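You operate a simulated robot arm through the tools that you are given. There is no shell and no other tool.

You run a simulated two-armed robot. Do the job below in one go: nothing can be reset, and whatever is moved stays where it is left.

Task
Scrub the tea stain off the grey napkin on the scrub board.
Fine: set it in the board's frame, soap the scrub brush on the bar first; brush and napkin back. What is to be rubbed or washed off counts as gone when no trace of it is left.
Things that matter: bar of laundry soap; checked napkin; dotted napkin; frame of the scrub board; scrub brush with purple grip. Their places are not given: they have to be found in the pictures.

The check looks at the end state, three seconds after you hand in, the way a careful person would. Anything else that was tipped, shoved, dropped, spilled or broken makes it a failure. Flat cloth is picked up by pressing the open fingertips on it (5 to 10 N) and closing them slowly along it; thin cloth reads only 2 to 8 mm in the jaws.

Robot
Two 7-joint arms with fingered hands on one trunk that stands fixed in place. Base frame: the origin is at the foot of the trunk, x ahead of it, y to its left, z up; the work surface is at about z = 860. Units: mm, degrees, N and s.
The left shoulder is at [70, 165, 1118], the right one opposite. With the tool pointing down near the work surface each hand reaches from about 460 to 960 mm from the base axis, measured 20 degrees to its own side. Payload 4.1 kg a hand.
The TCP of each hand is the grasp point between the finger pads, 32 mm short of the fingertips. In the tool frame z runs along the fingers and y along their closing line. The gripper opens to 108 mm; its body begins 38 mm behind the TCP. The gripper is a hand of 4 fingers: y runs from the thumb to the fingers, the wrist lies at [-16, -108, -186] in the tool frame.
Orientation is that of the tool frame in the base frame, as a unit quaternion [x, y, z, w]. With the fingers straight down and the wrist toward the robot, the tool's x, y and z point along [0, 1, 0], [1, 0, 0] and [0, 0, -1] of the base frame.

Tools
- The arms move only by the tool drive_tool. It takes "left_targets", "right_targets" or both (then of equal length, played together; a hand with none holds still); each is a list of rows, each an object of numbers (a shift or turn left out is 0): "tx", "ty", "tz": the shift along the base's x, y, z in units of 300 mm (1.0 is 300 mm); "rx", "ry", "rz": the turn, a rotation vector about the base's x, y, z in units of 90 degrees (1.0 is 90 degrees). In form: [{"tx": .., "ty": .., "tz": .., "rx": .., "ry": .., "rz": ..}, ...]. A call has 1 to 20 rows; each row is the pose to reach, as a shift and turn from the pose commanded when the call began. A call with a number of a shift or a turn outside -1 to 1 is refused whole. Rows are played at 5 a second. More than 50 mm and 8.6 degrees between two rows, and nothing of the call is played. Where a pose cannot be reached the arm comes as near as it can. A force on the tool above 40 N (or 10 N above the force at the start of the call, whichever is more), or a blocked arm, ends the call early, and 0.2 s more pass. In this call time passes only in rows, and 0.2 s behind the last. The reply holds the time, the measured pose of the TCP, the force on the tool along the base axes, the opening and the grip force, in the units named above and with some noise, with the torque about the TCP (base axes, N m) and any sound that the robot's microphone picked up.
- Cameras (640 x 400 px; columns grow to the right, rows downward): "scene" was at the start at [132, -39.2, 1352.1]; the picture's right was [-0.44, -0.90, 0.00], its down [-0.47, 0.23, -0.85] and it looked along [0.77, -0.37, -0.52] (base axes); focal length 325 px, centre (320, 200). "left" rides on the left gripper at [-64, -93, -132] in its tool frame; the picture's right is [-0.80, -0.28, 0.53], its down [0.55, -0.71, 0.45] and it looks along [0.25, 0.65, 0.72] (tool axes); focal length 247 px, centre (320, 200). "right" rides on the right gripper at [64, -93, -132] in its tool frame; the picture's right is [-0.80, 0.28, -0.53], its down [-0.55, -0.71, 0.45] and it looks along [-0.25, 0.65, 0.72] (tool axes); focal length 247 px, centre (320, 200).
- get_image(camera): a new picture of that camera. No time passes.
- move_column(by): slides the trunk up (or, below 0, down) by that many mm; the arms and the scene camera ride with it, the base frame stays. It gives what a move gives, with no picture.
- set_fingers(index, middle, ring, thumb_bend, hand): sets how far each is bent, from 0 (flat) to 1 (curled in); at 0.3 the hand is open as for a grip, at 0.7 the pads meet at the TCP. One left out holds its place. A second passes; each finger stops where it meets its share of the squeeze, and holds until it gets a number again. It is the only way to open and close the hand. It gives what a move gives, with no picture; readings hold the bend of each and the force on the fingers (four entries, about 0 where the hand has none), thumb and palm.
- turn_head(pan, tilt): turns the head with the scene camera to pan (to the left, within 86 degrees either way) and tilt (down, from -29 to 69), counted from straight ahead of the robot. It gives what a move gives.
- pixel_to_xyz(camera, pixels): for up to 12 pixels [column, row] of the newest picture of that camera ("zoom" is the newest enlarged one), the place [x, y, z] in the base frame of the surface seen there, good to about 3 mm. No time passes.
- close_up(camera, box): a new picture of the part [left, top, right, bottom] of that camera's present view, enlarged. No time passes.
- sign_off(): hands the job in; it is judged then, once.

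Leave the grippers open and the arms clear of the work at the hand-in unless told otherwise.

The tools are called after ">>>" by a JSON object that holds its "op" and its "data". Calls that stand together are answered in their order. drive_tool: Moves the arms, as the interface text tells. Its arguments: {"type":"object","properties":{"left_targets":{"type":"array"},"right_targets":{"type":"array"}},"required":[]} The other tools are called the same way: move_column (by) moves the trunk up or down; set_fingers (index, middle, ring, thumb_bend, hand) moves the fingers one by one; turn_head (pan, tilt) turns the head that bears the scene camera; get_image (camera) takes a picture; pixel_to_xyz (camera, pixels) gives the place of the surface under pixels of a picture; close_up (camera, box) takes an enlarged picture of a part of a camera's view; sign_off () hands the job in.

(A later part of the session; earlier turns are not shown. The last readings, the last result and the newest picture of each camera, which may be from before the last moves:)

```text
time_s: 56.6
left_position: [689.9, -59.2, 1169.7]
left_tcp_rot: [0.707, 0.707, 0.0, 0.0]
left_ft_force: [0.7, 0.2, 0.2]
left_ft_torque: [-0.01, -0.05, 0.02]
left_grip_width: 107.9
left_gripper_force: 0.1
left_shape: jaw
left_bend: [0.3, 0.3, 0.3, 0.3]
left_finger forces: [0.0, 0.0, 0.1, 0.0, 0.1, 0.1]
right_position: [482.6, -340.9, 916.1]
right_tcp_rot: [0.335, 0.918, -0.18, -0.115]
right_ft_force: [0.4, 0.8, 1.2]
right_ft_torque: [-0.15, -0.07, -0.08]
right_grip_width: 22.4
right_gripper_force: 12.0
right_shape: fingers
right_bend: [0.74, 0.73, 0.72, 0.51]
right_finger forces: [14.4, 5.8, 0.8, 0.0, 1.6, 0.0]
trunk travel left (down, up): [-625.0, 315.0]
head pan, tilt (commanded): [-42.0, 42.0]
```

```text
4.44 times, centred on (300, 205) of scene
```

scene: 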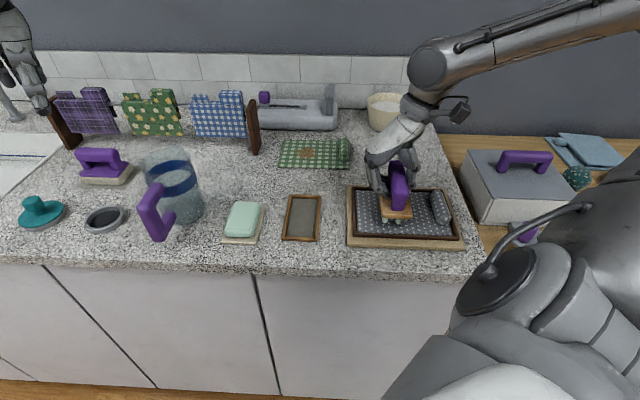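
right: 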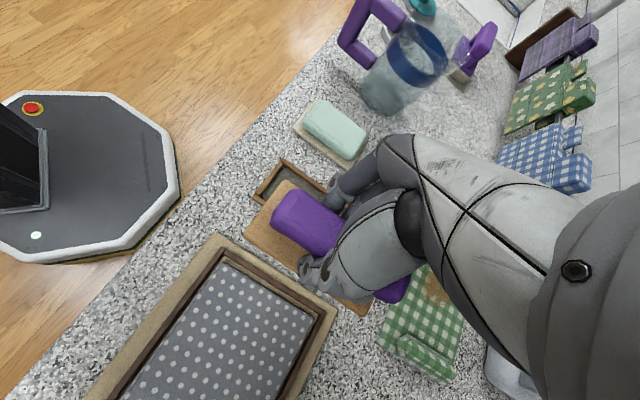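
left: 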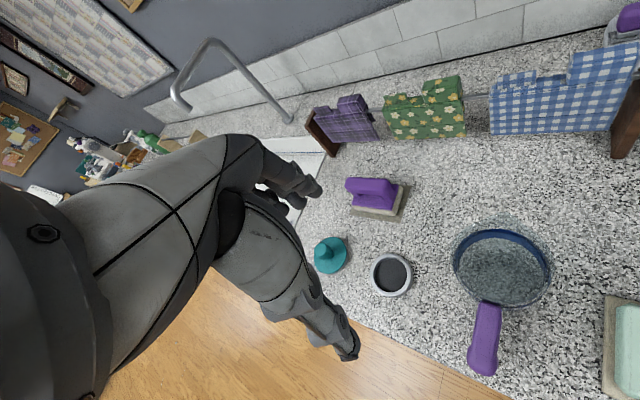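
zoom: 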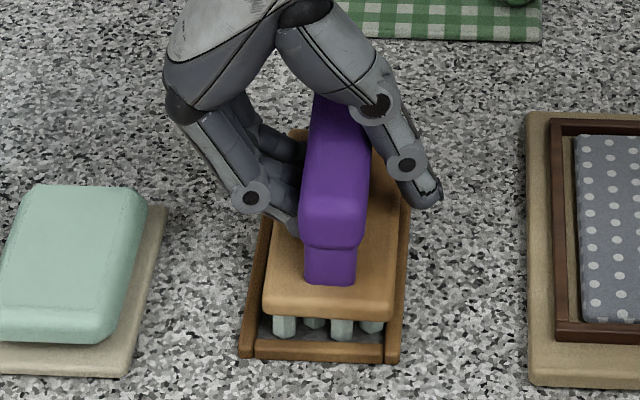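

The forces dropped. I'll open the thumb further, then slide the hand left and slightly up to draw the fingers out.

>>> {"op": "set_fingers", "data": {"hand": "right", "thumb_bend": 0.35}}

>>> {"op": "drive_tool", "data": {"right_targets": [{"tx": 0.008, "ty": 0.008, "tz": 0.004}, {"tx": 0.016, "ty": 0.016, "tz": 0.008}, {"tx": 0.024, "ty": 0.024, "tz": 0.013}]}}

>>> {"op": "close_up", "data": {"camera": "scene", "box": [260, 160, 340, 250]}}

```text
time_s: 57.6
left_position: [689.6, -59.3, 1170.2]
left_tcp_rot: [0.707, 0.707, 0.0, 0.0]
left_ft_force: [0.8, -0.4, 0.3]
left_ft_torque: [-0.02, 0.02, 0.0]
left_grip_width: 107.8
left_gripper_force: 0.1
left_shape: jaw
left_bend: [0.3, 0.3, 0.3, 0.3]
left_finger forces: [0.1, 0.0, 0.1, 0.0, 0.0, 0.0]
right_position: [482.2, -342.2, 917.8]
right_tcp_rot: [0.334, 0.918, -0.18, -0.115]
right_ft_force: [0.2, 0.9, 2.7]
right_ft_torque: [-0.15, -0.07, -0.02]
right_grip_width: 42.9
right_gripper_force: 9.2
right_shape: fingers
right_bend: [0.74, 0.73, 0.72, 0.35]
right_finger forces: [11.2, 6.4, 1.2, 0.1, 0.0, 0.1]
trunk travel left (down, up): [-625.0, 315.0]
head pan, tilt (commanded): [-42.0, 42.0]
```

```text
time_s: 58.4
left_position: [689.2, -59.2, 1167.8]
left_tcp_rot: [0.706, 0.708, 0.0, 0.0]
left_ft_force: [0.6, -0.6, -0.1]
left_ft_torque: [0.01, 0.0, -0.03]
left_grip_width: 107.7
left_gripper_force: 0.1
left_shape: jaw
left_bend: [0.3, 0.3, 0.3, 0.3]
left_finger forces: [0.0, 0.0, 0.0, 0.2, 0.1, 0.0]
right_position: [489.3, -335.4, 919.6]
right_tcp_rot: [0.334, 0.918, -0.18, -0.115]
right_ft_force: [0.0, -1.6, 0.5]
right_ft_torque: [-0.11, -0.01, -0.03]
right_grip_width: 41.5
right_gripper_force: 7.1
right_shape: fingers
right_bend: [0.74, 0.73, 0.72, 0.35]
right_finger forces: [9.4, 5.0, 0.0, 0.0, 0.0, 0.0]
trunk travel left (down, up): [-625.0, 315.0]
head pan, tilt (commanded): [-42.0, 42.0]
```

```text
4.44 times, centred on (300, 205) of scene
```

zoom: 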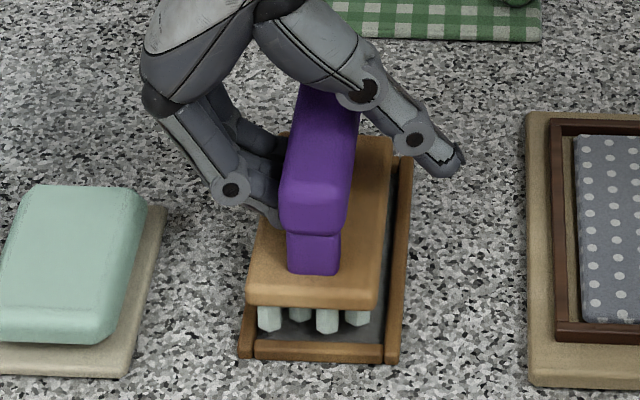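

The fingers are still wedged in the bridge and dragged the brush left. The wedge comes from the hand's tilt, since the brush rolled about 24° in the grip. I'll undo it by rotating the hand back upright in small steps, starting with a first bit, to see how the forces react.

>>> {"op": "drive_tool", "data": {"right_targets": [{"tx": -0.008, "ty": -0.008, "tz": -0.004, "rx": 0.016, "ry": -0.016}, {"tx": -0.016, "ty": -0.016, "tz": -0.006, "rx": 0.032, "ry": -0.032}, {"tx": -0.02, "ty": -0.02, "tz": -0.006, "rx": 0.047, "ry": -0.047}]}}

>>> {"op": "close_up", "data": {"camera": "scene", "box": [260, 160, 340, 250]}}

```text
time_s: 59.2
left_position: [687.3, -57.9, 1170.7]
left_tcp_rot: [0.707, 0.707, 0.0, 0.0]
left_ft_force: [-0.4, 0.8, 0.8]
left_ft_torque: [0.0, -0.03, 0.01]
left_grip_width: 107.6
left_gripper_force: 0.0
left_shape: jaw
left_bend: [0.3, 0.3, 0.3, 0.3]
left_finger forces: [0.1, 0.1, 0.0, 0.1, 0.0, 0.0]
right_position: [484.8, -341.0, 918.8]
right_tcp_rot: [0.336, 0.928, -0.134, -0.092]
right_ft_force: [-1.3, 0.3, 4.6]
right_ft_torque: [-0.18, -0.12, -0.02]
right_grip_width: 41.2
right_gripper_force: 11.3
right_shape: fingers
right_bend: [0.74, 0.73, 0.72, 0.35]
right_finger forces: [15.1, 7.8, 1.4, 0.0, 0.1, 0.0]
trunk travel left (down, up): [-625.0, 315.0]
head pan, tilt (commanded): [-42.0, 42.0]
```

```text
4.44 times, centred on (300, 205) of scene
```

zoom: 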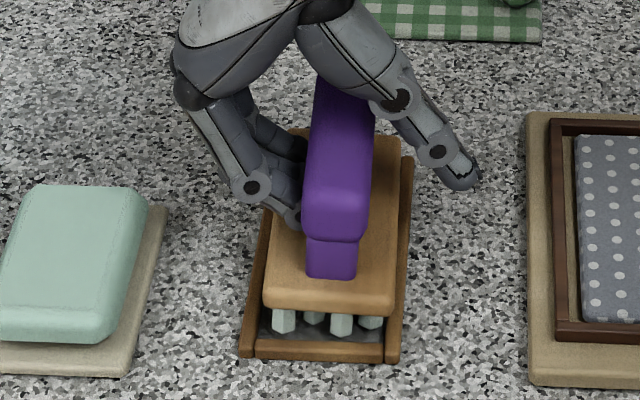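

The brush turns with the hand, so the index and middle fingers are wedged between the bar and the block. Curling them back to the earlier bend should unwedge them. I'll undo the rotation, reseat the brush, and re-curl the fingers with the thumb wide open.

>>> {"op": "drive_tool", "data": {"right_targets": [{"tx": -0.002, "ty": -0.002, "tz": 0.0, "rx": -0.016, "ry": 0.016}, {"tx": -0.004, "ty": -0.004, "tz": -0.004, "rx": -0.032, "ry": 0.032}, {"tx": -0.004, "ty": -0.004, "tz": -0.01, "rx": -0.047, "ry": 0.047}, {"tx": -0.004, "ty": -0.004, "tz": -0.013, "rx": -0.047, "ry": 0.047}]}}

>>> {"op": "close_up", "data": {"camera": "scene", "box": [260, 160, 340, 250]}}

```text
time_s: 60.2
left_position: [688.5, -57.5, 1169.5]
left_tcp_rot: [0.707, 0.707, -0.001, 0.0]
left_ft_force: [-1.2, -0.3, -0.7]
left_ft_torque: [0.03, -0.01, 0.0]
left_grip_width: 107.3
left_gripper_force: 0.1
left_shape: jaw
left_bend: [0.3, 0.3, 0.3, 0.3]
left_finger forces: [0.0, 0.0, 0.1, 0.1, 0.1, 0.0]
right_position: [482.5, -340.9, 916.3]
right_tcp_rot: [0.334, 0.918, -0.179, -0.114]
right_ft_force: [5.0, 8.5, 11.3]
right_ft_torque: [-0.05, -0.21, 0.02]
right_grip_width: 43.6
right_gripper_force: 14.2
right_shape: fingers
right_bend: [0.74, 0.73, 0.72, 0.35]
right_finger forces: [14.7, 11.5, 1.5, 0.0, 0.0, 0.1]
trunk travel left (down, up): [-625.0, 315.0]
head pan, tilt (commanded): [-42.0, 42.0]
```

```text
4.44 times, centred on (300, 205) of scene
```

zoom: 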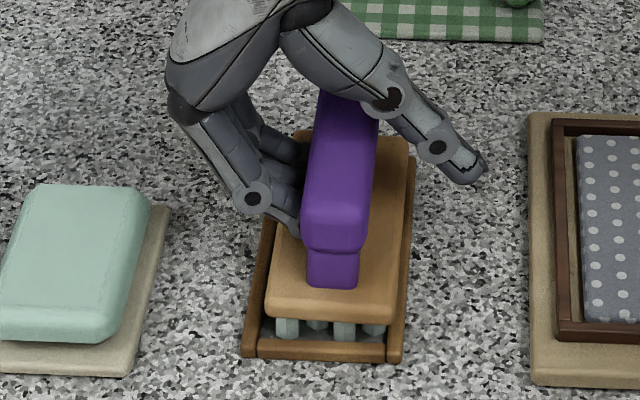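

The brush is back in the stand. I'll curl the fingers slightly to unwedge them.

>>> {"op": "set_fingers", "data": {"hand": "right", "index": 0.79, "middle": 0.78, "ring": 0.77, "thumb_bend": 0.25}}

>>> {"op": "close_up", "data": {"camera": "scene", "box": [260, 160, 340, 250]}}

```text
time_s: 61.2
left_position: [689.8, -59.4, 1169.0]
left_tcp_rot: [0.706, 0.708, -0.001, -0.001]
left_ft_force: [-0.5, 0.1, -0.3]
left_ft_torque: [0.03, 0.01, 0.01]
left_grip_width: 107.4
left_gripper_force: 0.2
left_shape: jaw
left_bend: [0.3, 0.3, 0.3, 0.3]
left_finger forces: [0.1, 0.0, 0.0, 0.0, 0.0, 0.0]
right_position: [484.1, -342.4, 915.1]
right_tcp_rot: [0.333, 0.918, -0.18, -0.115]
right_ft_force: [4.4, 7.5, -2.6]
right_ft_torque: [0.39, -0.29, 0.01]
right_grip_width: 48.2
right_gripper_force: 25.5
right_shape: fingers
right_bend: [0.78, 0.77, 0.76, 0.25]
right_finger forces: [9.2, 37.3, 4.4, 0.1, 0.0, 0.1]
trunk travel left (down, up): [-625.0, 315.0]
head pan, tilt (commanded): [-42.0, 42.0]
```

```text
4.44 times, centred on (300, 205) of scene
```

zoom: 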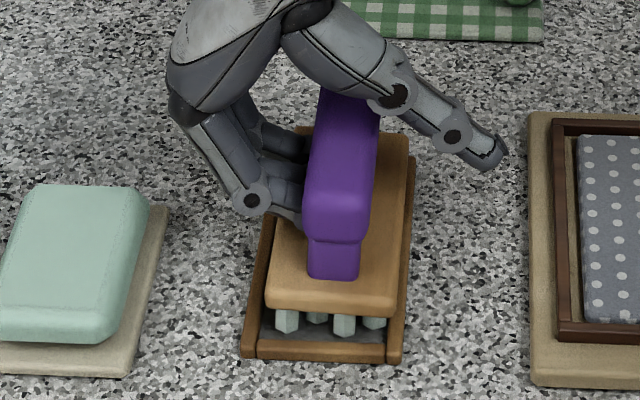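

Now the middle finger hooks the bar (37 N) and lifts the brush slightly. I'll lower the hand a bit and relax the bend slightly, to find the loose spot between hooking the bar and pressing on the block.

>>> {"op": "drive_tool", "data": {"right_targets": [{"tz": -0.006}, {"tz": -0.01}]}}

>>> {"op": "set_fingers", "data": {"hand": "right", "index": 0.77, "middle": 0.755, "ring": 0.75}}

>>> {"op": "close_up", "data": {"camera": "scene", "box": [260, 160, 340, 250]}}

```text
time_s: 61.8
left_position: [690.0, -58.0, 1169.3]
left_tcp_rot: [0.707, 0.707, -0.001, 0.001]
left_ft_force: [-0.5, 0.3, 0.3]
left_ft_torque: [0.0, 0.01, 0.01]
left_grip_width: 107.5
left_gripper_force: 0.1
left_shape: jaw
left_bend: [0.3, 0.3, 0.3, 0.3]
left_finger forces: [0.0, 0.1, 0.0, 0.1, 0.0, 0.1]
right_position: [484.3, -342.4, 912.6]
right_tcp_rot: [0.334, 0.918, -0.18, -0.114]
right_ft_force: [9.6, 9.4, 2.7]
right_ft_torque: [0.33, -0.35, 0.03]
right_grip_width: 48.1
right_gripper_force: 23.6
right_shape: fingers
right_bend: [0.78, 0.77, 0.76, 0.25]
right_finger forces: [7.6, 36.5, 2.7, 0.0, 0.0, 0.1]
trunk travel left (down, up): [-625.0, 315.0]
head pan, tilt (commanded): [-42.0, 42.0]
```

```text
time_s: 62.8
left_position: [689.6, -58.7, 1169.7]
left_tcp_rot: [0.707, 0.707, -0.002, 0.0]
left_ft_force: [-0.1, -0.1, 0.4]
left_ft_torque: [-0.02, 0.02, -0.01]
left_grip_width: 107.8
left_gripper_force: 0.1
left_shape: jaw
left_bend: [0.3, 0.3, 0.3, 0.3]
left_finger forces: [0.0, 0.1, 0.1, 0.0, 0.0, 0.0]
right_position: [482.8, -341.5, 913.7]
right_tcp_rot: [0.334, 0.918, -0.181, -0.115]
right_ft_force: [8.3, 8.5, 8.9]
right_ft_torque: [0.13, -0.3, -0.01]
right_grip_width: 50.1
right_gripper_force: 13.3
right_shape: fingers
right_bend: [0.77, 0.76, 0.75, 0.25]
right_finger forces: [6.4, 21.1, 0.1, 0.0, 0.0, 0.0]
trunk travel left (down, up): [-625.0, 315.0]
head pan, tilt (commanded): [-42.0, 42.0]
```

```text
4.44 times, centred on (300, 205) of scene
```

zoom: 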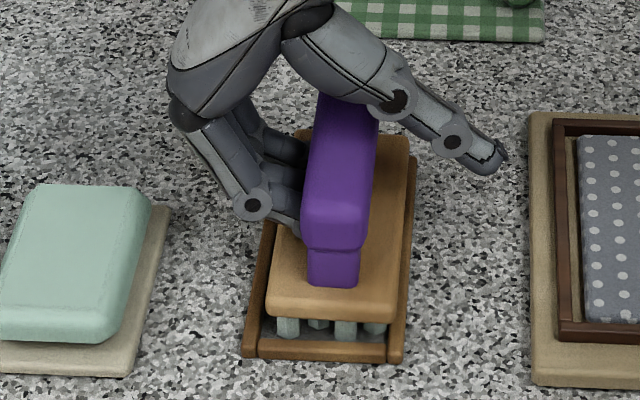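

The hand also pushes the brush right by about 12 N. I'll shift left 3 mm to relieve that and relax the fingers a touch more.

>>> {"op": "drive_tool", "data": {"right_targets": [{"tx": 0.004, "ty": 0.004}, {"tx": 0.008, "ty": 0.008}]}}

>>> {"op": "set_fingers", "data": {"hand": "right", "index": 0.76, "middle": 0.735, "ring": 0.735}}

```text
time_s: 63.4
left_position: [689.1, -58.2, 1170.2]
left_tcp_rot: [0.707, 0.707, -0.001, 0.0]
left_ft_force: [0.6, -0.7, 0.0]
left_ft_torque: [0.0, 0.01, 0.0]
left_grip_width: 107.8
left_gripper_force: 0.1
left_shape: jaw
left_bend: [0.3, 0.3, 0.3, 0.3]
left_finger forces: [0.1, 0.0, 0.0, 0.0, 0.0, 0.1]
right_position: [484.6, -342.3, 911.2]
right_tcp_rot: [0.334, 0.918, -0.181, -0.116]
right_ft_force: [2.2, 4.0, 3.3]
right_ft_torque: [0.0, -0.06, -0.04]
right_grip_width: 49.2
right_gripper_force: 10.3
right_shape: fingers
right_bend: [0.77, 0.76, 0.75, 0.25]
right_finger forces: [5.3, 15.6, 0.1, 0.0, 0.1, 0.1]
trunk travel left (down, up): [-625.0, 315.0]
head pan, tilt (commanded): [-42.0, 42.0]
```

```text
time_s: 64.4
left_position: [689.3, -59.3, 1170.0]
left_tcp_rot: [0.707, 0.707, -0.001, 0.0]
left_ft_force: [0.1, -0.3, 0.2]
left_ft_torque: [0.01, 0.07, 0.01]
left_grip_width: 107.5
left_gripper_force: 0.0
left_shape: jaw
left_bend: [0.3, 0.3, 0.3, 0.3]
left_finger forces: [0.0, 0.0, 0.0, 0.0, 0.0, 0.0]
right_position: [484.6, -339.6, 912.1]
right_tcp_rot: [0.334, 0.918, -0.181, -0.115]
right_ft_force: [0.0, 0.6, 3.0]
right_ft_torque: [-0.11, -0.11, -0.1]
right_grip_width: 51.2
right_gripper_force: 7.6
right_shape: fingers
right_bend: [0.76, 0.74, 0.73, 0.25]
right_finger forces: [6.2, 6.4, 1.5, 0.1, 0.0, 0.1]
trunk travel left (down, up): [-625.0, 315.0]
head pan, tilt (commanded): [-42.0, 42.0]
```

The forces are small now (6, 6 and 1.5 N). I'll try sliding left a few millimetres and check whether the brush stays.

>>> {"op": "drive_tool", "data": {"right_targets": [{"tx": 0.005, "ty": 0.005}, {"tx": 0.01, "ty": 0.01}]}}

>>> {"op": "close_up", "data": {"camera": "scene", "box": [260, 160, 340, 250]}}

>>> {"op": "close_up", "data": {"camera": "right", "box": [230, 150, 420, 320]}}

```text
time_s: 65.0
left_position: [687.5, -60.3, 1169.9]
left_tcp_rot: [0.707, 0.707, 0.001, 0.0]
left_ft_force: [-0.3, 0.1, -0.1]
left_ft_torque: [-0.01, -0.01, 0.0]
left_grip_width: 107.6
left_gripper_force: 0.0
left_shape: jaw
left_bend: [0.3, 0.3, 0.3, 0.3]
left_finger forces: [0.0, 0.1, 0.1, 0.1, 0.0, 0.0]
right_position: [487.0, -338.1, 910.5]
right_tcp_rot: [0.334, 0.918, -0.18, -0.114]
right_ft_force: [-2.1, -1.6, 5.2]
right_ft_torque: [-0.14, -0.12, -0.08]
right_grip_width: 49.9
right_gripper_force: 7.8
right_shape: fingers
right_bend: [0.76, 0.74, 0.73, 0.25]
right_finger forces: [4.6, 8.6, 2.6, 0.0, 0.1, 0.0]
trunk travel left (down, up): [-625.0, 315.0]
head pan, tilt (commanded): [-42.0, 42.0]
```

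```text
4.44 times, centred on (300, 205) of scene
```

zoom: 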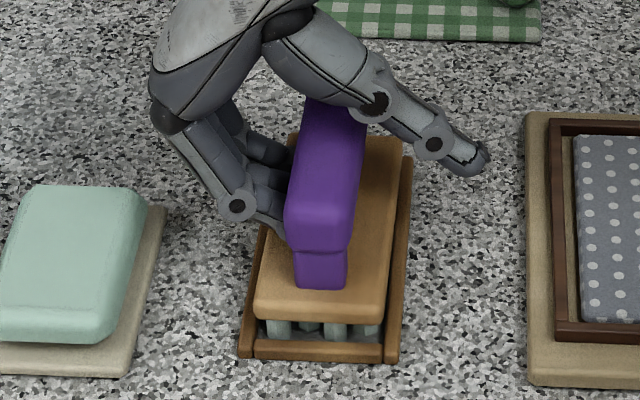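

```text
2.35 times, centred on (325, 235) of right
```

zoom: 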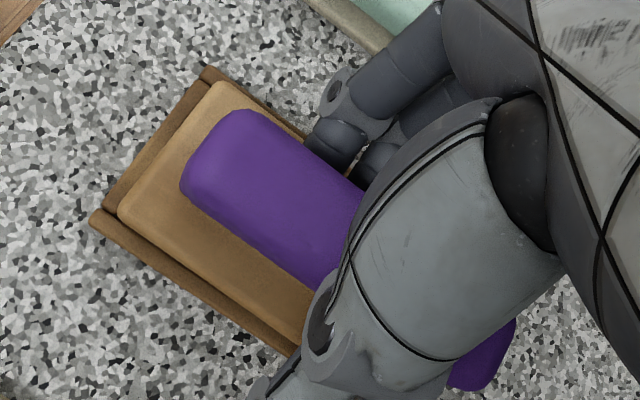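

The brush followed again. I'll look closely at how the fingertips sit under the bar, especially whether they stick out on its right side.

>>> {"op": "close_up", "data": {"camera": "scene", "box": [280, 175, 330, 215]}}

>>> {"op": "close_up", "data": {"camera": "right", "box": [290, 180, 370, 260]}}

>>> {"op": "get_image", "data": {"camera": "left"}}

```text
10.00 times, centred on (305, 195) of scene
```

zoom: 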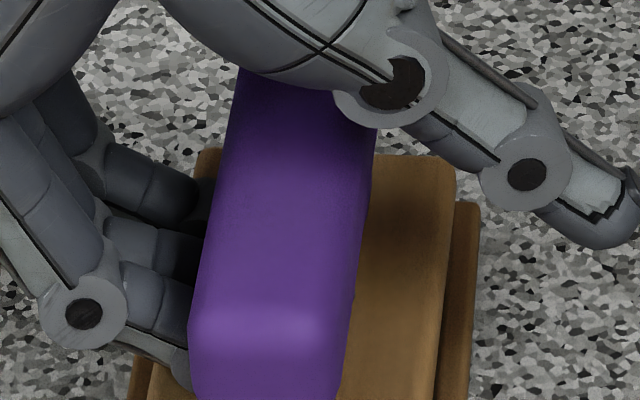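

```text
5.00 times, centred on (330, 220) of right
```

zoom: 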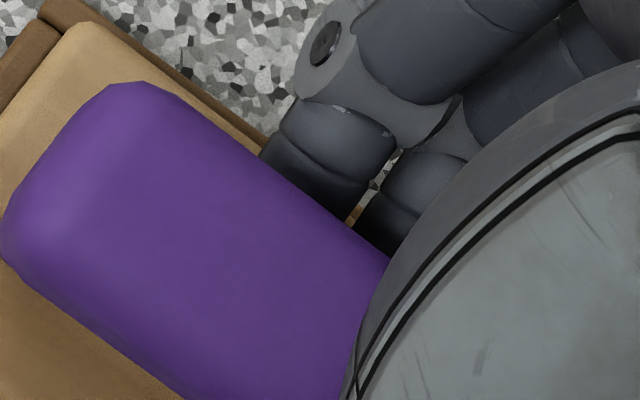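

```text
taken
```

left: 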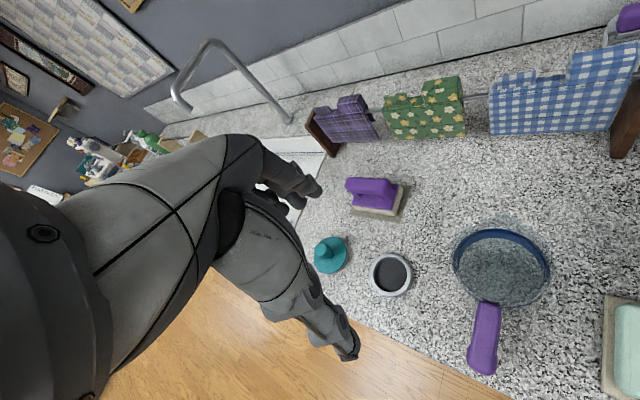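

The fingers slope down under the bar and are jammed diagonally in the gap between the bar and the block. Making them more horizontal gives slack, so I'll lean the hand a bit further left about the TCP, unload Fz slightly, and see how the finger forces respond.

>>> {"op": "drive_tool", "data": {"right_targets": [{"tx": -0.005, "ty": -0.005, "rx": -0.016, "ry": 0.016, "tz": 0.001}, {"tx": -0.01, "ty": -0.01, "rx": -0.032, "ry": 0.032, "tz": 0.001}, {"tx": -0.01, "ty": -0.01, "rx": -0.047, "ry": 0.047, "tz": 0.001}]}}

>>> {"op": "close_up", "data": {"camera": "scene", "box": [260, 160, 340, 250]}}

```text
time_s: 65.8
left_position: [688.3, -58.3, 1170.3]
left_tcp_rot: [0.707, 0.707, -0.001, 0.001]
left_ft_force: [-0.3, -0.8, -0.7]
left_ft_torque: [0.0, -0.02, -0.04]
left_grip_width: 107.6
left_gripper_force: 0.1
left_shape: jaw
left_bend: [0.3, 0.3, 0.3, 0.3]
left_finger forces: [0.1, 0.0, 0.1, 0.0, 0.0, 0.0]
right_position: [485.7, -338.8, 912.5]
right_tcp_rot: [0.331, 0.906, -0.227, -0.136]
right_ft_force: [3.9, 6.3, 10.2]
right_ft_torque: [0.03, -0.34, 0.08]
right_grip_width: 51.0
right_gripper_force: 13.0
right_shape: fingers
right_bend: [0.75, 0.74, 0.73, 0.25]
right_finger forces: [6.2, 16.1, 3.8, 0.1, 0.0, 0.1]
trunk travel left (down, up): [-625.0, 315.0]
head pan, tilt (commanded): [-42.0, 42.0]
```

```text
4.44 times, centred on (300, 205) of scene
```

zoom: 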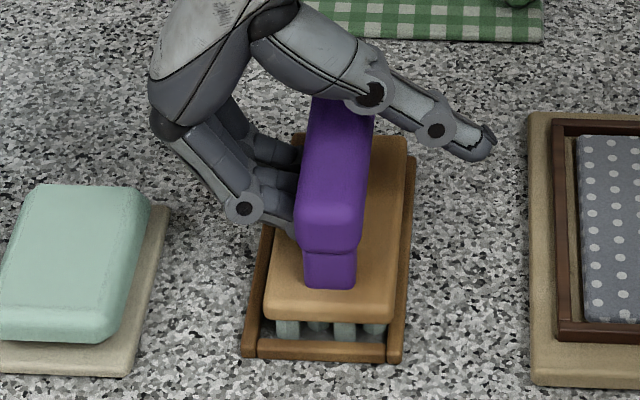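

It is pressing down and right now. I'll trim left 2 mm and up 1.5 mm and read the forces.

>>> {"op": "drive_tool", "data": {"right_targets": [{"tx": 0.003, "ty": 0.003, "tz": 0.003}, {"tx": 0.005, "ty": 0.005, "tz": 0.005}]}}

>>> {"op": "set_fingers", "data": {"hand": "right", "index": 0.74, "middle": 0.72, "ring": 0.72}}

```text
time_s: 66.4
left_position: [689.4, -59.3, 1168.8]
left_tcp_rot: [0.707, 0.707, 0.0, -0.001]
left_ft_force: [0.4, -0.2, -0.5]
left_ft_torque: [-0.01, 0.0, 0.01]
left_grip_width: 107.8
left_gripper_force: 0.1
left_shape: jaw
left_bend: [0.3, 0.3, 0.3, 0.3]
left_finger forces: [0.0, 0.0, 0.1, 0.0, 0.0, 0.0]
right_position: [484.8, -338.3, 914.1]
right_tcp_rot: [0.331, 0.905, -0.228, -0.137]
right_ft_force: [2.0, 2.3, 3.6]
right_ft_torque: [-0.02, -0.2, -0.01]
right_grip_width: 51.3
right_gripper_force: 11.3
right_shape: fingers
right_bend: [0.75, 0.74, 0.73, 0.25]
right_finger forces: [7.0, 13.0, 2.0, 0.0, 0.0, 0.1]
trunk travel left (down, up): [-625.0, 315.0]
head pan, tilt (commanded): [-42.0, 42.0]
```

```text
time_s: 67.4
left_position: [687.5, -59.6, 1170.8]
left_tcp_rot: [0.707, 0.707, 0.0, -0.001]
left_ft_force: [0.8, -0.6, 0.1]
left_ft_torque: [-0.01, 0.0, -0.01]
left_grip_width: 107.8
left_gripper_force: 0.1
left_shape: jaw
left_bend: [0.3, 0.3, 0.3, 0.3]
left_finger forces: [0.0, 0.1, 0.1, 0.0, 0.1, 0.0]
right_position: [485.5, -339.3, 914.4]
right_tcp_rot: [0.331, 0.906, -0.226, -0.136]
right_ft_force: [2.1, -0.8, 9.8]
right_ft_torque: [-0.14, -0.17, -0.05]
right_grip_width: 53.3
right_gripper_force: 9.2
right_shape: fingers
right_bend: [0.74, 0.73, 0.72, 0.25]
right_finger forces: [5.0, 10.1, 2.9, 0.0, 0.1, 0.1]
trunk travel left (down, up): [-625.0, 315.0]
head pan, tilt (commanded): [-42.0, 42.0]
```

Opening slightly now mostly presses down (Fz 10), which suggests the wedge is loosening. I'll raise about 1.5 mm.

>>> {"op": "drive_tool", "data": {"right_targets": [{"tz": 0.003}, {"tz": 0.006}]}}

>>> {"op": "set_fingers", "data": {"hand": "right", "index": 0.73, "middle": 0.705, "ring": 0.705}}

>>> {"op": "close_up", "data": {"camera": "scene", "box": [260, 160, 340, 250]}}

```text
time_s: 68.0
left_position: [689.2, -59.3, 1170.5]
left_tcp_rot: [0.707, 0.707, 0.0, 0.0]
left_ft_force: [0.8, 0.0, -0.1]
left_ft_torque: [-0.01, -0.02, 0.01]
left_grip_width: 107.7
left_gripper_force: 0.0
left_shape: jaw
left_bend: [0.3, 0.3, 0.3, 0.3]
left_finger forces: [0.1, 0.1, 0.0, 0.1, 0.0, 0.0]
right_position: [485.8, -337.0, 915.2]
right_tcp_rot: [0.331, 0.906, -0.226, -0.136]
right_ft_force: [0.3, -1.8, 0.3]
right_ft_torque: [-0.13, -0.08, -0.03]
right_grip_width: 54.0
right_gripper_force: 6.0
right_shape: fingers
right_bend: [0.74, 0.73, 0.72, 0.25]
right_finger forces: [5.5, 6.1, 1.4, 0.1, 0.0, 0.1]
trunk travel left (down, up): [-625.0, 315.0]
head pan, tilt (commanded): [-42.0, 42.0]
```

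```text
time_s: 69.0
left_position: [688.3, -58.2, 1170.1]
left_tcp_rot: [0.707, 0.707, 0.0, 0.0]
left_ft_force: [-0.8, 0.1, -0.6]
left_ft_torque: [-0.02, 0.01, 0.0]
left_grip_width: 107.7
left_gripper_force: 0.1
left_shape: jaw
left_bend: [0.3, 0.3, 0.3, 0.3]
left_finger forces: [0.0, 0.1, 0.0, 0.0, 0.0, 0.0]
right_position: [485.2, -336.8, 915.8]
right_tcp_rot: [0.332, 0.906, -0.226, -0.137]
right_ft_force: [0.2, -1.7, 9.3]
right_ft_torque: [-0.29, -0.2, -0.04]
right_grip_width: 55.2
right_gripper_force: 13.4
right_shape: fingers
right_bend: [0.73, 0.71, 0.71, 0.25]
right_finger forces: [11.9, 9.1, 5.2, 0.0, 0.0, 0.1]
trunk travel left (down, up): [-625.0, 315.0]
head pan, tilt (commanded): [-42.0, 42.0]
```

```text
4.44 times, centred on (300, 205) of scene
```

zoom: 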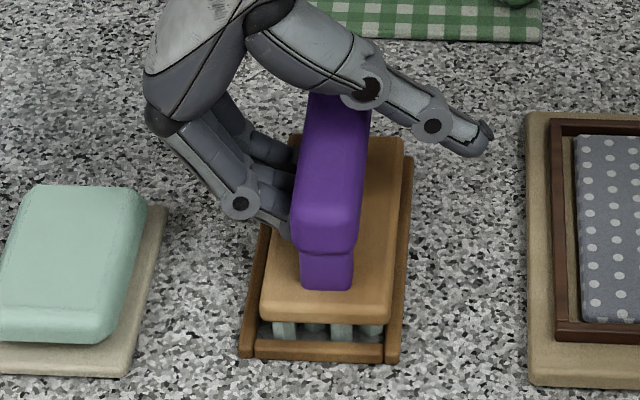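

Progress: the fingers are opening while the brush stays in the stand. I'll continue alternating small raises and small openings.

>>> {"op": "drive_tool", "data": {"right_targets": [{"tz": 0.003, "tx": 0.001, "ty": 0.001}, {"tz": 0.006, "tx": 0.002, "ty": 0.002}]}}

>>> {"op": "set_fingers", "data": {"hand": "right", "index": 0.715, "middle": 0.69, "ring": 0.69}}

>>> {"op": "close_up", "data": {"camera": "scene", "box": [260, 160, 340, 250]}}

```text
time_s: 69.6
left_position: [688.5, -59.6, 1168.9]
left_tcp_rot: [0.707, 0.707, 0.0, 0.0]
left_ft_force: [-0.6, 0.9, 0.3]
left_ft_torque: [-0.01, 0.02, 0.01]
left_grip_width: 107.5
left_gripper_force: 0.0
left_shape: jaw
left_bend: [0.3, 0.3, 0.3, 0.3]
left_finger forces: [0.0, 0.0, 0.0, 0.1, 0.0, 0.0]
right_position: [487.2, -338.6, 917.3]
right_tcp_rot: [0.332, 0.906, -0.226, -0.137]
right_ft_force: [-0.7, -1.1, 2.0]
right_ft_torque: [-0.3, -0.05, -0.05]
right_grip_width: 55.8
right_gripper_force: 11.2
right_shape: fingers
right_bend: [0.73, 0.71, 0.71, 0.25]
right_finger forces: [13.0, 6.7, 2.9, 0.0, 0.0, 0.1]
trunk travel left (down, up): [-625.0, 315.0]
head pan, tilt (commanded): [-42.0, 42.0]
```

```text
time_s: 70.6
left_position: [689.5, -58.2, 1169.1]
left_tcp_rot: [0.707, 0.707, 0.0, 0.0]
left_ft_force: [-0.1, 0.0, -0.4]
left_ft_torque: [0.01, -0.03, -0.02]
left_grip_width: 107.6
left_gripper_force: 0.1
left_shape: jaw
left_bend: [0.3, 0.3, 0.3, 0.3]
left_finger forces: [0.0, 0.1, 0.0, 0.1, 0.1, 0.0]
right_position: [485.6, -338.4, 917.8]
right_tcp_rot: [0.331, 0.906, -0.226, -0.136]
right_ft_force: [0.6, -0.4, 5.3]
right_ft_torque: [-0.33, -0.08, -0.01]
right_grip_width: 56.8
right_gripper_force: 14.1
right_shape: fingers
right_bend: [0.72, 0.71, 0.71, 0.25]
right_finger forces: [19.2, 6.1, 2.9, 0.0, 0.0, 0.0]
trunk travel left (down, up): [-625.0, 315.0]
head pan, tilt (commanded): [-42.0, 42.0]
```

```text
4.44 times, centred on (300, 205) of scene
```

zoom: 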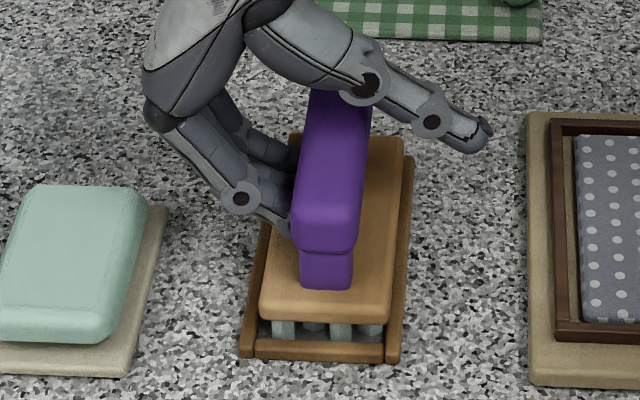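

Now mainly the index finger is jammed. Leaning helped before, so I'll lean another 8° to the left around the TCP.

>>> {"op": "drive_tool", "data": {"right_targets": [{"rx": -0.021, "ry": 0.021}, {"rx": -0.042, "ry": 0.042, "tx": 0.002, "ty": 0.002}, {"rx": -0.063, "ry": 0.063, "tx": 0.003, "ty": 0.003}]}}

>>> {"op": "close_up", "data": {"camera": "scene", "box": [260, 160, 340, 250]}}

```text
time_s: 71.4
left_position: [689.4, -57.7, 1170.3]
left_tcp_rot: [0.707, 0.707, -0.001, 0.001]
left_ft_force: [0.4, -0.4, 0.0]
left_ft_torque: [0.0, -0.03, 0.0]
left_grip_width: 107.8
left_gripper_force: 0.1
left_shape: jaw
left_bend: [0.3, 0.3, 0.3, 0.3]
left_finger forces: [0.0, 0.0, 0.0, 0.0, 0.0, 0.0]
right_position: [489.2, -336.2, 918.6]
right_tcp_rot: [0.326, 0.886, -0.287, -0.163]
right_ft_force: [6.4, 3.2, 17.1]
right_ft_torque: [-0.08, -0.46, 0.09]
right_grip_width: 58.8
right_gripper_force: 10.4
right_shape: fingers
right_bend: [0.71, 0.71, 0.71, 0.25]
right_finger forces: [2.0, 10.2, 8.1, 0.0, 0.0, 0.1]
trunk travel left (down, up): [-625.0, 315.0]
head pan, tilt (commanded): [-42.0, 42.0]
```

```text
4.44 times, centred on (300, 205) of scene
```

zoom: 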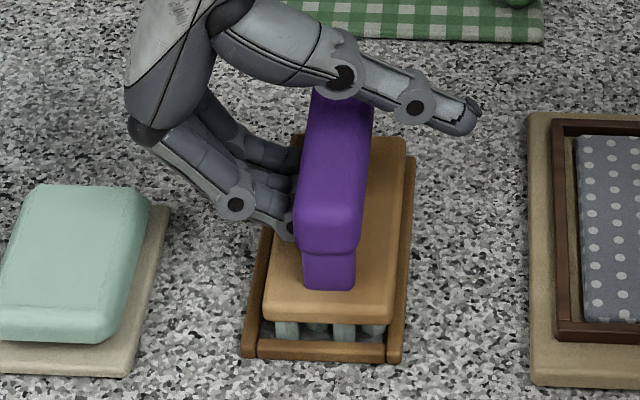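

Excellent. The finger forces now sum to about the net down-force, so the wedge is gone and the fingers only press on the block. I'll raise slightly to unload.

>>> {"op": "drive_tool", "data": {"right_targets": [{"tz": 0.004, "tx": 0.002, "ty": 0.002}, {"tz": 0.0075, "tx": 0.004, "ty": 0.004}]}}

```text
time_s: 72.0
left_position: [687.7, -60.0, 1169.9]
left_tcp_rot: [0.707, 0.707, 0.0, 0.0]
left_ft_force: [0.0, 0.1, -0.3]
left_ft_torque: [0.0, -0.04, 0.0]
left_grip_width: 107.7
left_gripper_force: 0.0
left_shape: jaw
left_bend: [0.3, 0.3, 0.3, 0.3]
left_finger forces: [0.0, 0.1, 0.0, 0.0, 0.0, 0.0]
right_position: [488.7, -336.7, 918.4]
right_tcp_rot: [0.327, 0.885, -0.286, -0.166]
right_ft_force: [0.6, -2.2, 7.5]
right_ft_torque: [-0.17, -0.17, -0.05]
right_grip_width: 58.8
right_gripper_force: 5.6
right_shape: fingers
right_bend: [0.71, 0.71, 0.71, 0.25]
right_finger forces: [2.4, 5.4, 3.1, 0.0, 0.1, 0.0]
trunk travel left (down, up): [-625.0, 315.0]
head pan, tilt (commanded): [-42.0, 42.0]
```

>>> {"op": "drive_tool", "data": {"right_targets": [{"tz": 0.002}, {"tz": 0.004}]}}

```text
time_s: 72.6
left_position: [688.9, -58.3, 1170.5]
left_tcp_rot: [0.707, 0.707, 0.0, 0.0]
left_ft_force: [-0.1, 0.8, 0.1]
left_ft_torque: [-0.01, -0.01, 0.01]
left_grip_width: 107.8
left_gripper_force: 0.0
left_shape: jaw
left_bend: [0.3, 0.3, 0.3, 0.3]
left_finger forces: [0.1, 0.1, 0.0, 0.0, 0.1, 0.0]
right_position: [488.9, -336.3, 920.0]
right_tcp_rot: [0.326, 0.886, -0.286, -0.165]
right_ft_force: [0.1, -0.5, 0.9]
right_ft_torque: [-0.1, -0.05, 0.01]
right_grip_width: 60.1
right_gripper_force: 3.9
right_shape: fingers
right_bend: [0.71, 0.71, 0.7, 0.25]
right_finger forces: [3.5, 3.4, 1.3, 0.1, 0.0, 0.0]
trunk travel left (down, up): [-625.0, 315.0]
head pan, tilt (commanded): [-42.0, 42.0]
```

The forces are down to 3.5, 3.4 and 1.3 N with net force near zero. I'll lean a bit more while raising 1 mm to clear the remainder.

>>> {"op": "drive_tool", "data": {"right_targets": [{"rx": -0.018, "ry": 0.018, "tz": 0.002}, {"rx": -0.036, "ry": 0.036, "tz": 0.004, "tx": 0.002, "ty": 0.002}]}}

>>> {"op": "close_up", "data": {"camera": "scene", "box": [260, 160, 340, 250]}}

```text
time_s: 73.2
left_position: [689.0, -58.9, 1169.0]
left_tcp_rot: [0.707, 0.707, 0.0, 0.0]
left_ft_force: [-0.7, -0.1, -0.4]
left_ft_torque: [-0.01, 0.01, 0.0]
left_grip_width: 107.7
left_gripper_force: 0.2
left_shape: jaw
left_bend: [0.3, 0.3, 0.3, 0.3]
left_finger forces: [0.0, 0.0, 0.0, 0.1, 0.0, 0.0]
right_position: [489.8, -335.4, 921.9]
right_tcp_rot: [0.322, 0.872, -0.321, -0.18]
right_ft_force: [-0.7, 0.2, 1.6]
right_ft_torque: [-0.01, -0.12, 0.04]
right_grip_width: 60.4
right_gripper_force: 4.3
right_shape: fingers
right_bend: [0.71, 0.71, 0.7, 0.25]
right_finger forces: [3.0, 3.9, 1.6, 0.0, 0.0, 0.1]
trunk travel left (down, up): [-625.0, 315.0]
head pan, tilt (commanded): [-42.0, 42.0]
```

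```text
4.44 times, centred on (300, 205) of scene
```

zoom: 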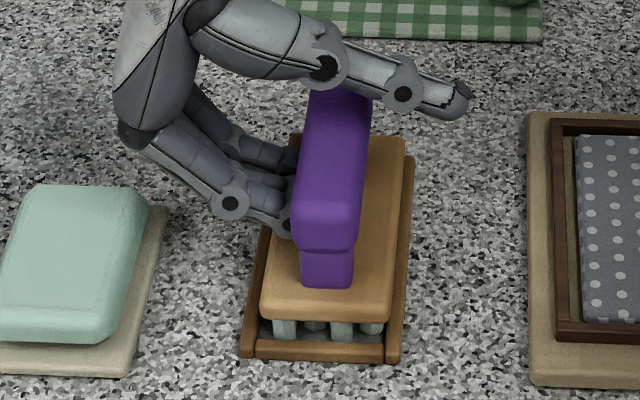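

The fingers lie flatter now. I'll test pulling left by 4 mm.

>>> {"op": "drive_tool", "data": {"right_targets": [{"tx": 0.003, "ty": 0.003}, {"tx": 0.006, "ty": 0.006}, {"tx": 0.01, "ty": 0.01}]}}

>>> {"op": "close_up", "data": {"camera": "scene", "box": [260, 160, 340, 250]}}

```text
time_s: 74.0
left_position: [689.4, -59.1, 1168.4]
left_tcp_rot: [0.707, 0.707, 0.001, 0.0]
left_ft_force: [0.3, -0.2, 0.1]
left_ft_torque: [-0.01, 0.0, -0.02]
left_grip_width: 107.7
left_gripper_force: 0.0
left_shape: jaw
left_bend: [0.3, 0.3, 0.3, 0.3]
left_finger forces: [0.1, 0.1, 0.0, 0.0, 0.0, 0.0]
right_position: [492.5, -331.8, 921.1]
right_tcp_rot: [0.322, 0.873, -0.32, -0.18]
right_ft_force: [0.0, 0.4, 0.2]
right_ft_torque: [-0.09, -0.02, -0.02]
right_grip_width: 60.6
right_gripper_force: 3.5
right_shape: fingers
right_bend: [0.71, 0.71, 0.7, 0.25]
right_finger forces: [3.1, 2.9, 0.7, 0.1, 0.0, 0.0]
trunk travel left (down, up): [-625.0, 315.0]
head pan, tilt (commanded): [-42.0, 42.0]
```

```text
4.44 times, centred on (300, 205) of scene
```

zoom: 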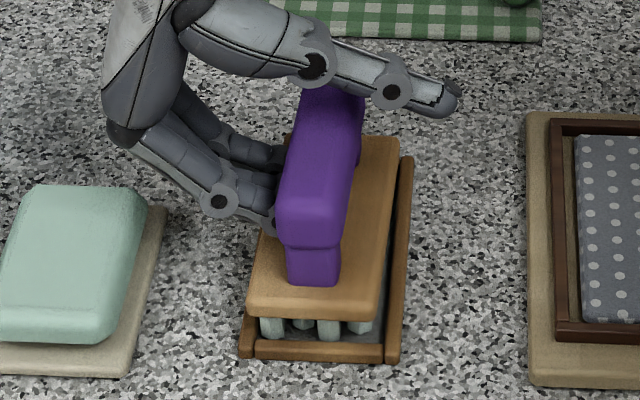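

The brush is so light it still follows the slightest touch. I'll keep leaning, re-centring it as I go, until the finger readings drop to zero contact.

>>> {"op": "drive_tool", "data": {"right_targets": [{"tx": -0.005, "ty": -0.005, "rx": -0.018, "ry": 0.018, "tz": 0.001}, {"tx": -0.01, "ty": -0.01, "rx": -0.036, "ry": 0.036, "tz": 0.003}, {"tx": -0.013, "ty": -0.013, "rx": -0.054, "ry": 0.054, "tz": 0.005}]}}

>>> {"op": "close_up", "data": {"camera": "scene", "box": [260, 160, 340, 250]}}

```text
time_s: 74.8
left_position: [689.1, -57.0, 1169.7]
left_tcp_rot: [0.707, 0.707, -0.001, 0.0]
left_ft_force: [0.1, -0.8, 0.2]
left_ft_torque: [-0.01, 0.01, 0.01]
left_grip_width: 107.7
left_gripper_force: 0.1
left_shape: jaw
left_bend: [0.3, 0.3, 0.3, 0.3]
left_finger forces: [0.0, 0.0, 0.0, 0.0, 0.0, 0.0]
right_position: [491.3, -337.1, 923.7]
right_tcp_rot: [0.315, 0.849, -0.371, -0.203]
right_ft_force: [4.4, 4.8, 3.6]
right_ft_torque: [0.06, -0.28, 0.02]
right_grip_width: 61.7
right_gripper_force: 8.0
right_shape: fingers
right_bend: [0.71, 0.7, 0.7, 0.25]
right_finger forces: [5.0, 8.9, 2.5, 0.0, 0.0, 0.0]
trunk travel left (down, up): [-625.0, 315.0]
head pan, tilt (commanded): [-42.0, 42.0]
```

```text
4.44 times, centred on (300, 205) of scene
```

zoom: 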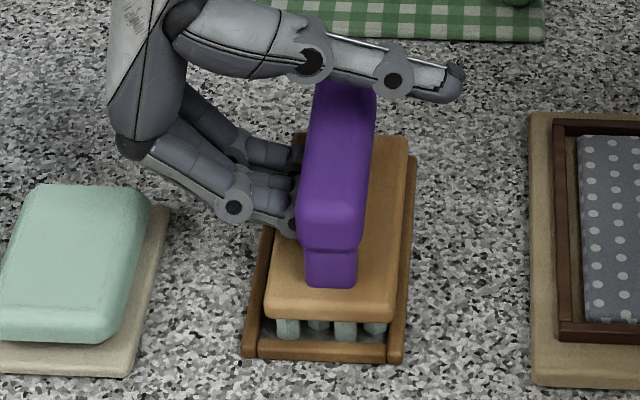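

The hand now pushes the brush right against the rail (about 6 N). I'll back off 2 mm and read the forces.

>>> {"op": "drive_tool", "data": {"right_targets": [{"tx": 0.002, "ty": 0.002}, {"tx": 0.0045, "ty": 0.0045}]}}

```text
time_s: 75.4
left_position: [688.2, -59.7, 1169.8]
left_tcp_rot: [0.707, 0.707, 0.001, 0.001]
left_ft_force: [-0.9, -0.6, 0.4]
left_ft_torque: [0.0, 0.02, -0.01]
left_grip_width: 107.6
left_gripper_force: 0.1
left_shape: jaw
left_bend: [0.3, 0.3, 0.3, 0.3]
left_finger forces: [0.0, 0.0, 0.1, 0.1, 0.0, 0.0]
right_position: [490.6, -335.7, 923.5]
right_tcp_rot: [0.316, 0.849, -0.371, -0.204]
right_ft_force: [2.3, 0.9, 1.1]
right_ft_torque: [-0.02, -0.11, -0.06]
right_grip_width: 61.9
right_gripper_force: 6.9
right_shape: fingers
right_bend: [0.71, 0.7, 0.7, 0.25]
right_finger forces: [4.5, 7.0, 1.7, 0.1, 0.0, 0.0]
trunk travel left (down, up): [-625.0, 315.0]
head pan, tilt (commanded): [-42.0, 42.0]
```

>>> {"op": "set_fingers", "data": {"hand": "right", "index": 0.69, "middle": 0.67, "ring": 0.67}}

>>> {"op": "close_up", "data": {"camera": "scene", "box": [260, 160, 340, 250]}}

```text
time_s: 76.4
left_position: [688.7, -58.9, 1170.2]
left_tcp_rot: [0.708, 0.707, 0.0, 0.0]
left_ft_force: [-0.1, 0.1, -0.3]
left_ft_torque: [0.01, 0.01, 0.0]
left_grip_width: 107.8
left_gripper_force: 0.1
left_shape: jaw
left_bend: [0.3, 0.3, 0.3, 0.3]
left_finger forces: [0.0, 0.0, 0.0, 0.0, 0.0, 0.1]
right_position: [489.5, -334.4, 923.8]
right_tcp_rot: [0.316, 0.85, -0.37, -0.203]
right_ft_force: [0.3, -2.3, 4.6]
right_ft_torque: [-0.09, -0.14, -0.05]
right_grip_width: 64.6
right_gripper_force: 5.7
right_shape: fingers
right_bend: [0.67, 0.7, 0.69, 0.25]
right_finger forces: [2.8, 6.1, 2.7, 0.1, 0.1, 0.0]
trunk travel left (down, up): [-625.0, 315.0]
head pan, tilt (commanded): [-42.0, 42.0]
```

```text
4.44 times, centred on (300, 205) of scene
```

zoom: 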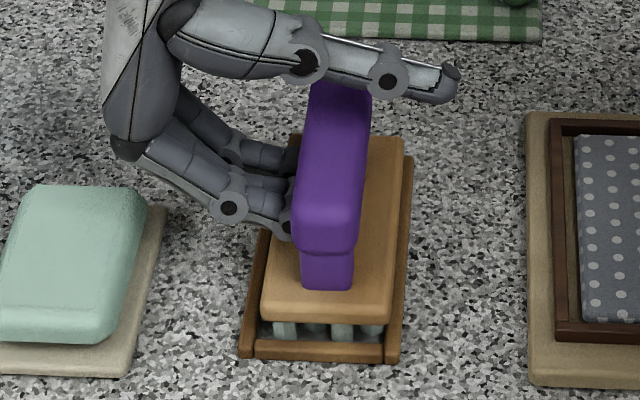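

The index finger is coming out, with its end joint now visible left of the bar. I'll raise a little and continue opening.

>>> {"op": "drive_tool", "data": {"right_targets": [{"tz": 0.002, "tx": 0.001, "ty": 0.001}, {"tz": 0.005, "tx": 0.002, "ty": 0.002}]}}

>>> {"op": "set_fingers", "data": {"hand": "right", "index": 0.66, "middle": 0.64, "ring": 0.64}}

>>> {"op": "close_up", "data": {"camera": "scene", "box": [260, 160, 340, 250]}}

```text
time_s: 77.0
left_position: [688.5, -58.8, 1168.8]
left_tcp_rot: [0.707, 0.707, -0.001, 0.0]
left_ft_force: [-0.2, 0.7, -0.3]
left_ft_torque: [-0.01, -0.01, 0.03]
left_grip_width: 107.8
left_gripper_force: 0.0
left_shape: jaw
left_bend: [0.3, 0.3, 0.3, 0.3]
left_finger forces: [0.1, 0.0, 0.0, 0.0, 0.0, 0.0]
right_position: [491.5, -332.7, 924.2]
right_tcp_rot: [0.316, 0.849, -0.371, -0.204]
right_ft_force: [0.2, -1.9, 0.7]
right_ft_torque: [-0.07, -0.09, -0.04]
right_grip_width: 64.6
right_gripper_force: 5.2
right_shape: fingers
right_bend: [0.67, 0.69, 0.69, 0.25]
right_finger forces: [3.7, 3.9, 1.5, 0.1, 0.0, 0.0]
trunk travel left (down, up): [-625.0, 315.0]
head pan, tilt (commanded): [-42.0, 42.0]
```

```text
time_s: 78.0
left_position: [687.4, -59.6, 1168.9]
left_tcp_rot: [0.707, 0.708, 0.0, 0.0]
left_ft_force: [-0.4, 0.1, -0.8]
left_ft_torque: [-0.01, 0.0, 0.0]
left_grip_width: 107.7
left_gripper_force: 0.0
left_shape: jaw
left_bend: [0.3, 0.3, 0.3, 0.3]
left_finger forces: [0.0, 0.0, 0.0, 0.1, 0.1, 0.0]
right_position: [491.3, -332.6, 925.6]
right_tcp_rot: [0.316, 0.85, -0.371, -0.203]
right_ft_force: [1.0, -2.6, 10.0]
right_ft_torque: [-0.09, -0.23, -0.01]
right_grip_width: 66.8
right_gripper_force: 6.6
right_shape: fingers
right_bend: [0.65, 0.68, 0.67, 0.25]
right_finger forces: [1.3, 6.6, 5.3, 0.1, 0.0, 0.0]
trunk travel left (down, up): [-625.0, 315.0]
head pan, tilt (commanded): [-42.0, 42.0]
```

```text
4.44 times, centred on (300, 205) of scene
```

zoom: 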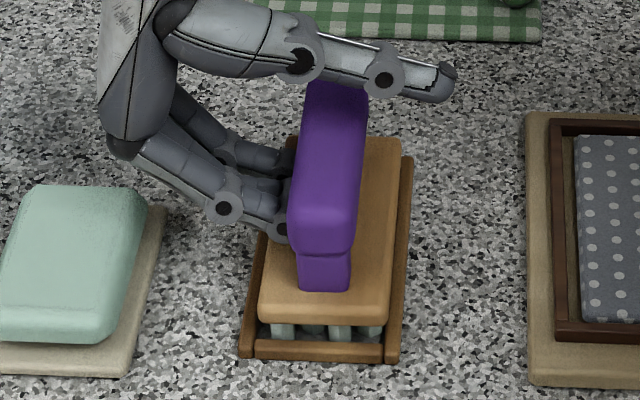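

Good progress, and the brush stays seated. I'll repeat the raise and open.

>>> {"op": "drive_tool", "data": {"right_targets": [{"tz": 0.003, "tx": 0.001, "ty": 0.001}, {"tz": 0.007, "tx": 0.003, "ty": 0.003}]}}

>>> {"op": "set_fingers", "data": {"hand": "right", "index": 0.63, "middle": 0.61, "ring": 0.61}}

>>> {"op": "close_up", "data": {"camera": "scene", "box": [260, 160, 340, 250]}}

```text
time_s: 78.6
left_position: [688.8, -59.0, 1170.4]
left_tcp_rot: [0.707, 0.707, 0.0, 0.001]
left_ft_force: [-1.0, -0.3, 1.2]
left_ft_torque: [0.02, 0.01, 0.0]
left_grip_width: 107.6
left_gripper_force: 0.1
left_shape: jaw
left_bend: [0.3, 0.3, 0.3, 0.3]
left_finger forces: [0.0, 0.1, 0.0, 0.0, 0.0, 0.0]
right_position: [491.8, -333.2, 927.0]
right_tcp_rot: [0.316, 0.85, -0.37, -0.204]
right_ft_force: [-0.8, -0.3, 2.2]
right_ft_torque: [-0.1, -0.05, 0.02]
right_grip_width: 67.7
right_gripper_force: 3.9
right_shape: fingers
right_bend: [0.64, 0.67, 0.66, 0.25]
right_finger forces: [2.8, 3.3, 1.5, 0.0, 0.0, 0.0]
trunk travel left (down, up): [-625.0, 315.0]
head pan, tilt (commanded): [-42.0, 42.0]
```

```text
time_s: 79.6
left_position: [688.2, -60.1, 1170.6]
left_tcp_rot: [0.707, 0.707, 0.001, 0.001]
left_ft_force: [-0.5, -0.5, 0.4]
left_ft_torque: [0.0, 0.02, -0.04]
left_grip_width: 107.6
left_gripper_force: 0.1
left_shape: jaw
left_bend: [0.3, 0.3, 0.3, 0.3]
left_finger forces: [0.1, 0.0, 0.1, 0.1, 0.0, 0.2]
right_position: [492.5, -333.2, 927.9]
right_tcp_rot: [0.315, 0.85, -0.372, -0.203]
right_ft_force: [-0.5, -2.4, 10.0]
right_ft_torque: [-0.14, -0.18, -0.01]
right_grip_width: 69.5
right_gripper_force: 7.1
right_shape: fingers
right_bend: [0.63, 0.65, 0.64, 0.25]
right_finger forces: [2.9, 6.2, 5.0, 0.1, 0.0, 0.0]
trunk travel left (down, up): [-625.0, 315.0]
head pan, tilt (commanded): [-42.0, 42.0]
```

```text
4.44 times, centred on (300, 205) of scene
```

zoom: 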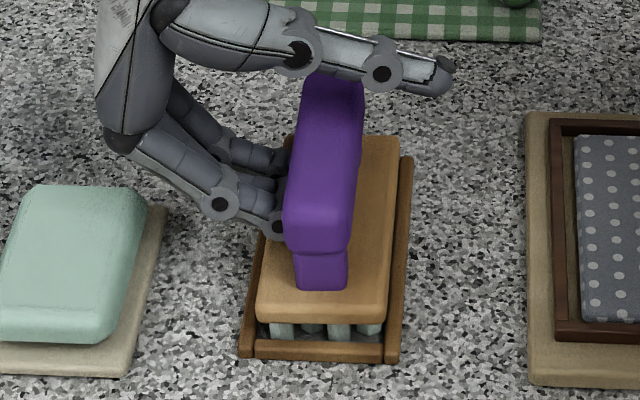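

>>> {"op": "drive_tool", "data": {"right_targets": [{"tz": 0.003, "tx": -0.001, "ty": -0.001}, {"tz": 0.007, "tx": -0.002, "ty": -0.002}]}}

>>> {"op": "set_fingers", "data": {"hand": "right", "index": 0.6, "middle": 0.58, "ring": 0.58}}

>>> {"op": "close_up", "data": {"camera": "scene", "box": [260, 160, 340, 250]}}

```text
time_s: 80.2
left_position: [688.2, -59.0, 1170.9]
left_tcp_rot: [0.707, 0.707, -0.001, 0.001]
left_ft_force: [0.6, 0.3, 0.3]
left_ft_torque: [0.01, 0.03, 0.01]
left_grip_width: 107.7
left_gripper_force: 0.1
left_shape: jaw
left_bend: [0.3, 0.3, 0.3, 0.3]
left_finger forces: [0.0, 0.0, 0.1, 0.0, 0.1, 0.1]
right_position: [492.9, -333.5, 929.6]
right_tcp_rot: [0.315, 0.85, -0.371, -0.203]
right_ft_force: [-1.8, -0.5, 4.0]
right_ft_torque: [-0.1, -0.06, 0.0]
right_grip_width: 71.1
right_gripper_force: 4.5
right_shape: fingers
right_bend: [0.62, 0.64, 0.63, 0.25]
right_finger forces: [3.4, 3.8, 2.0, 0.1, 0.1, 0.0]
trunk travel left (down, up): [-625.0, 315.0]
head pan, tilt (commanded): [-42.0, 42.0]
```

```text
time_s: 81.2
left_position: [688.2, -58.4, 1170.7]
left_tcp_rot: [0.707, 0.707, 0.001, 0.001]
left_ft_force: [1.6, -0.1, 0.3]
left_ft_torque: [0.0, 0.0, 0.01]
left_grip_width: 107.5
left_gripper_force: 0.0
left_shape: jaw
left_bend: [0.3, 0.3, 0.3, 0.3]
left_finger forces: [0.0, 0.1, 0.0, 0.1, 0.1, 0.1]
right_position: [491.0, -334.1, 930.3]
right_tcp_rot: [0.316, 0.849, -0.371, -0.203]
right_ft_force: [0.0, -3.7, 13.3]
right_ft_torque: [-0.21, -0.25, 0.0]
right_grip_width: 72.9
right_gripper_force: 9.3
right_shape: fingers
right_bend: [0.6, 0.62, 0.61, 0.25]
right_finger forces: [4.7, 7.7, 6.8, 0.0, 0.1, 0.0]
trunk travel left (down, up): [-625.0, 315.0]
head pan, tilt (commanded): [-42.0, 42.0]
```

```text
4.44 times, centred on (300, 205) of scene
```

zoom: 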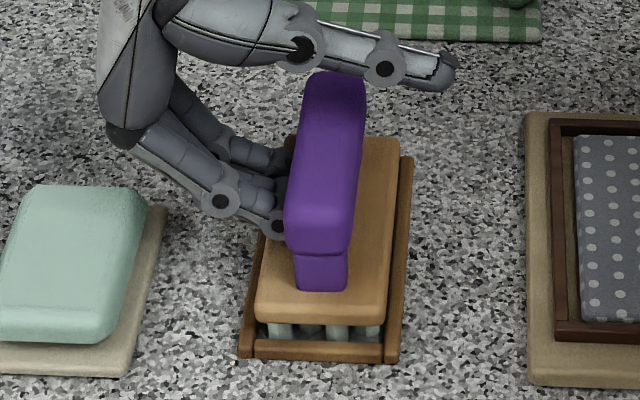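

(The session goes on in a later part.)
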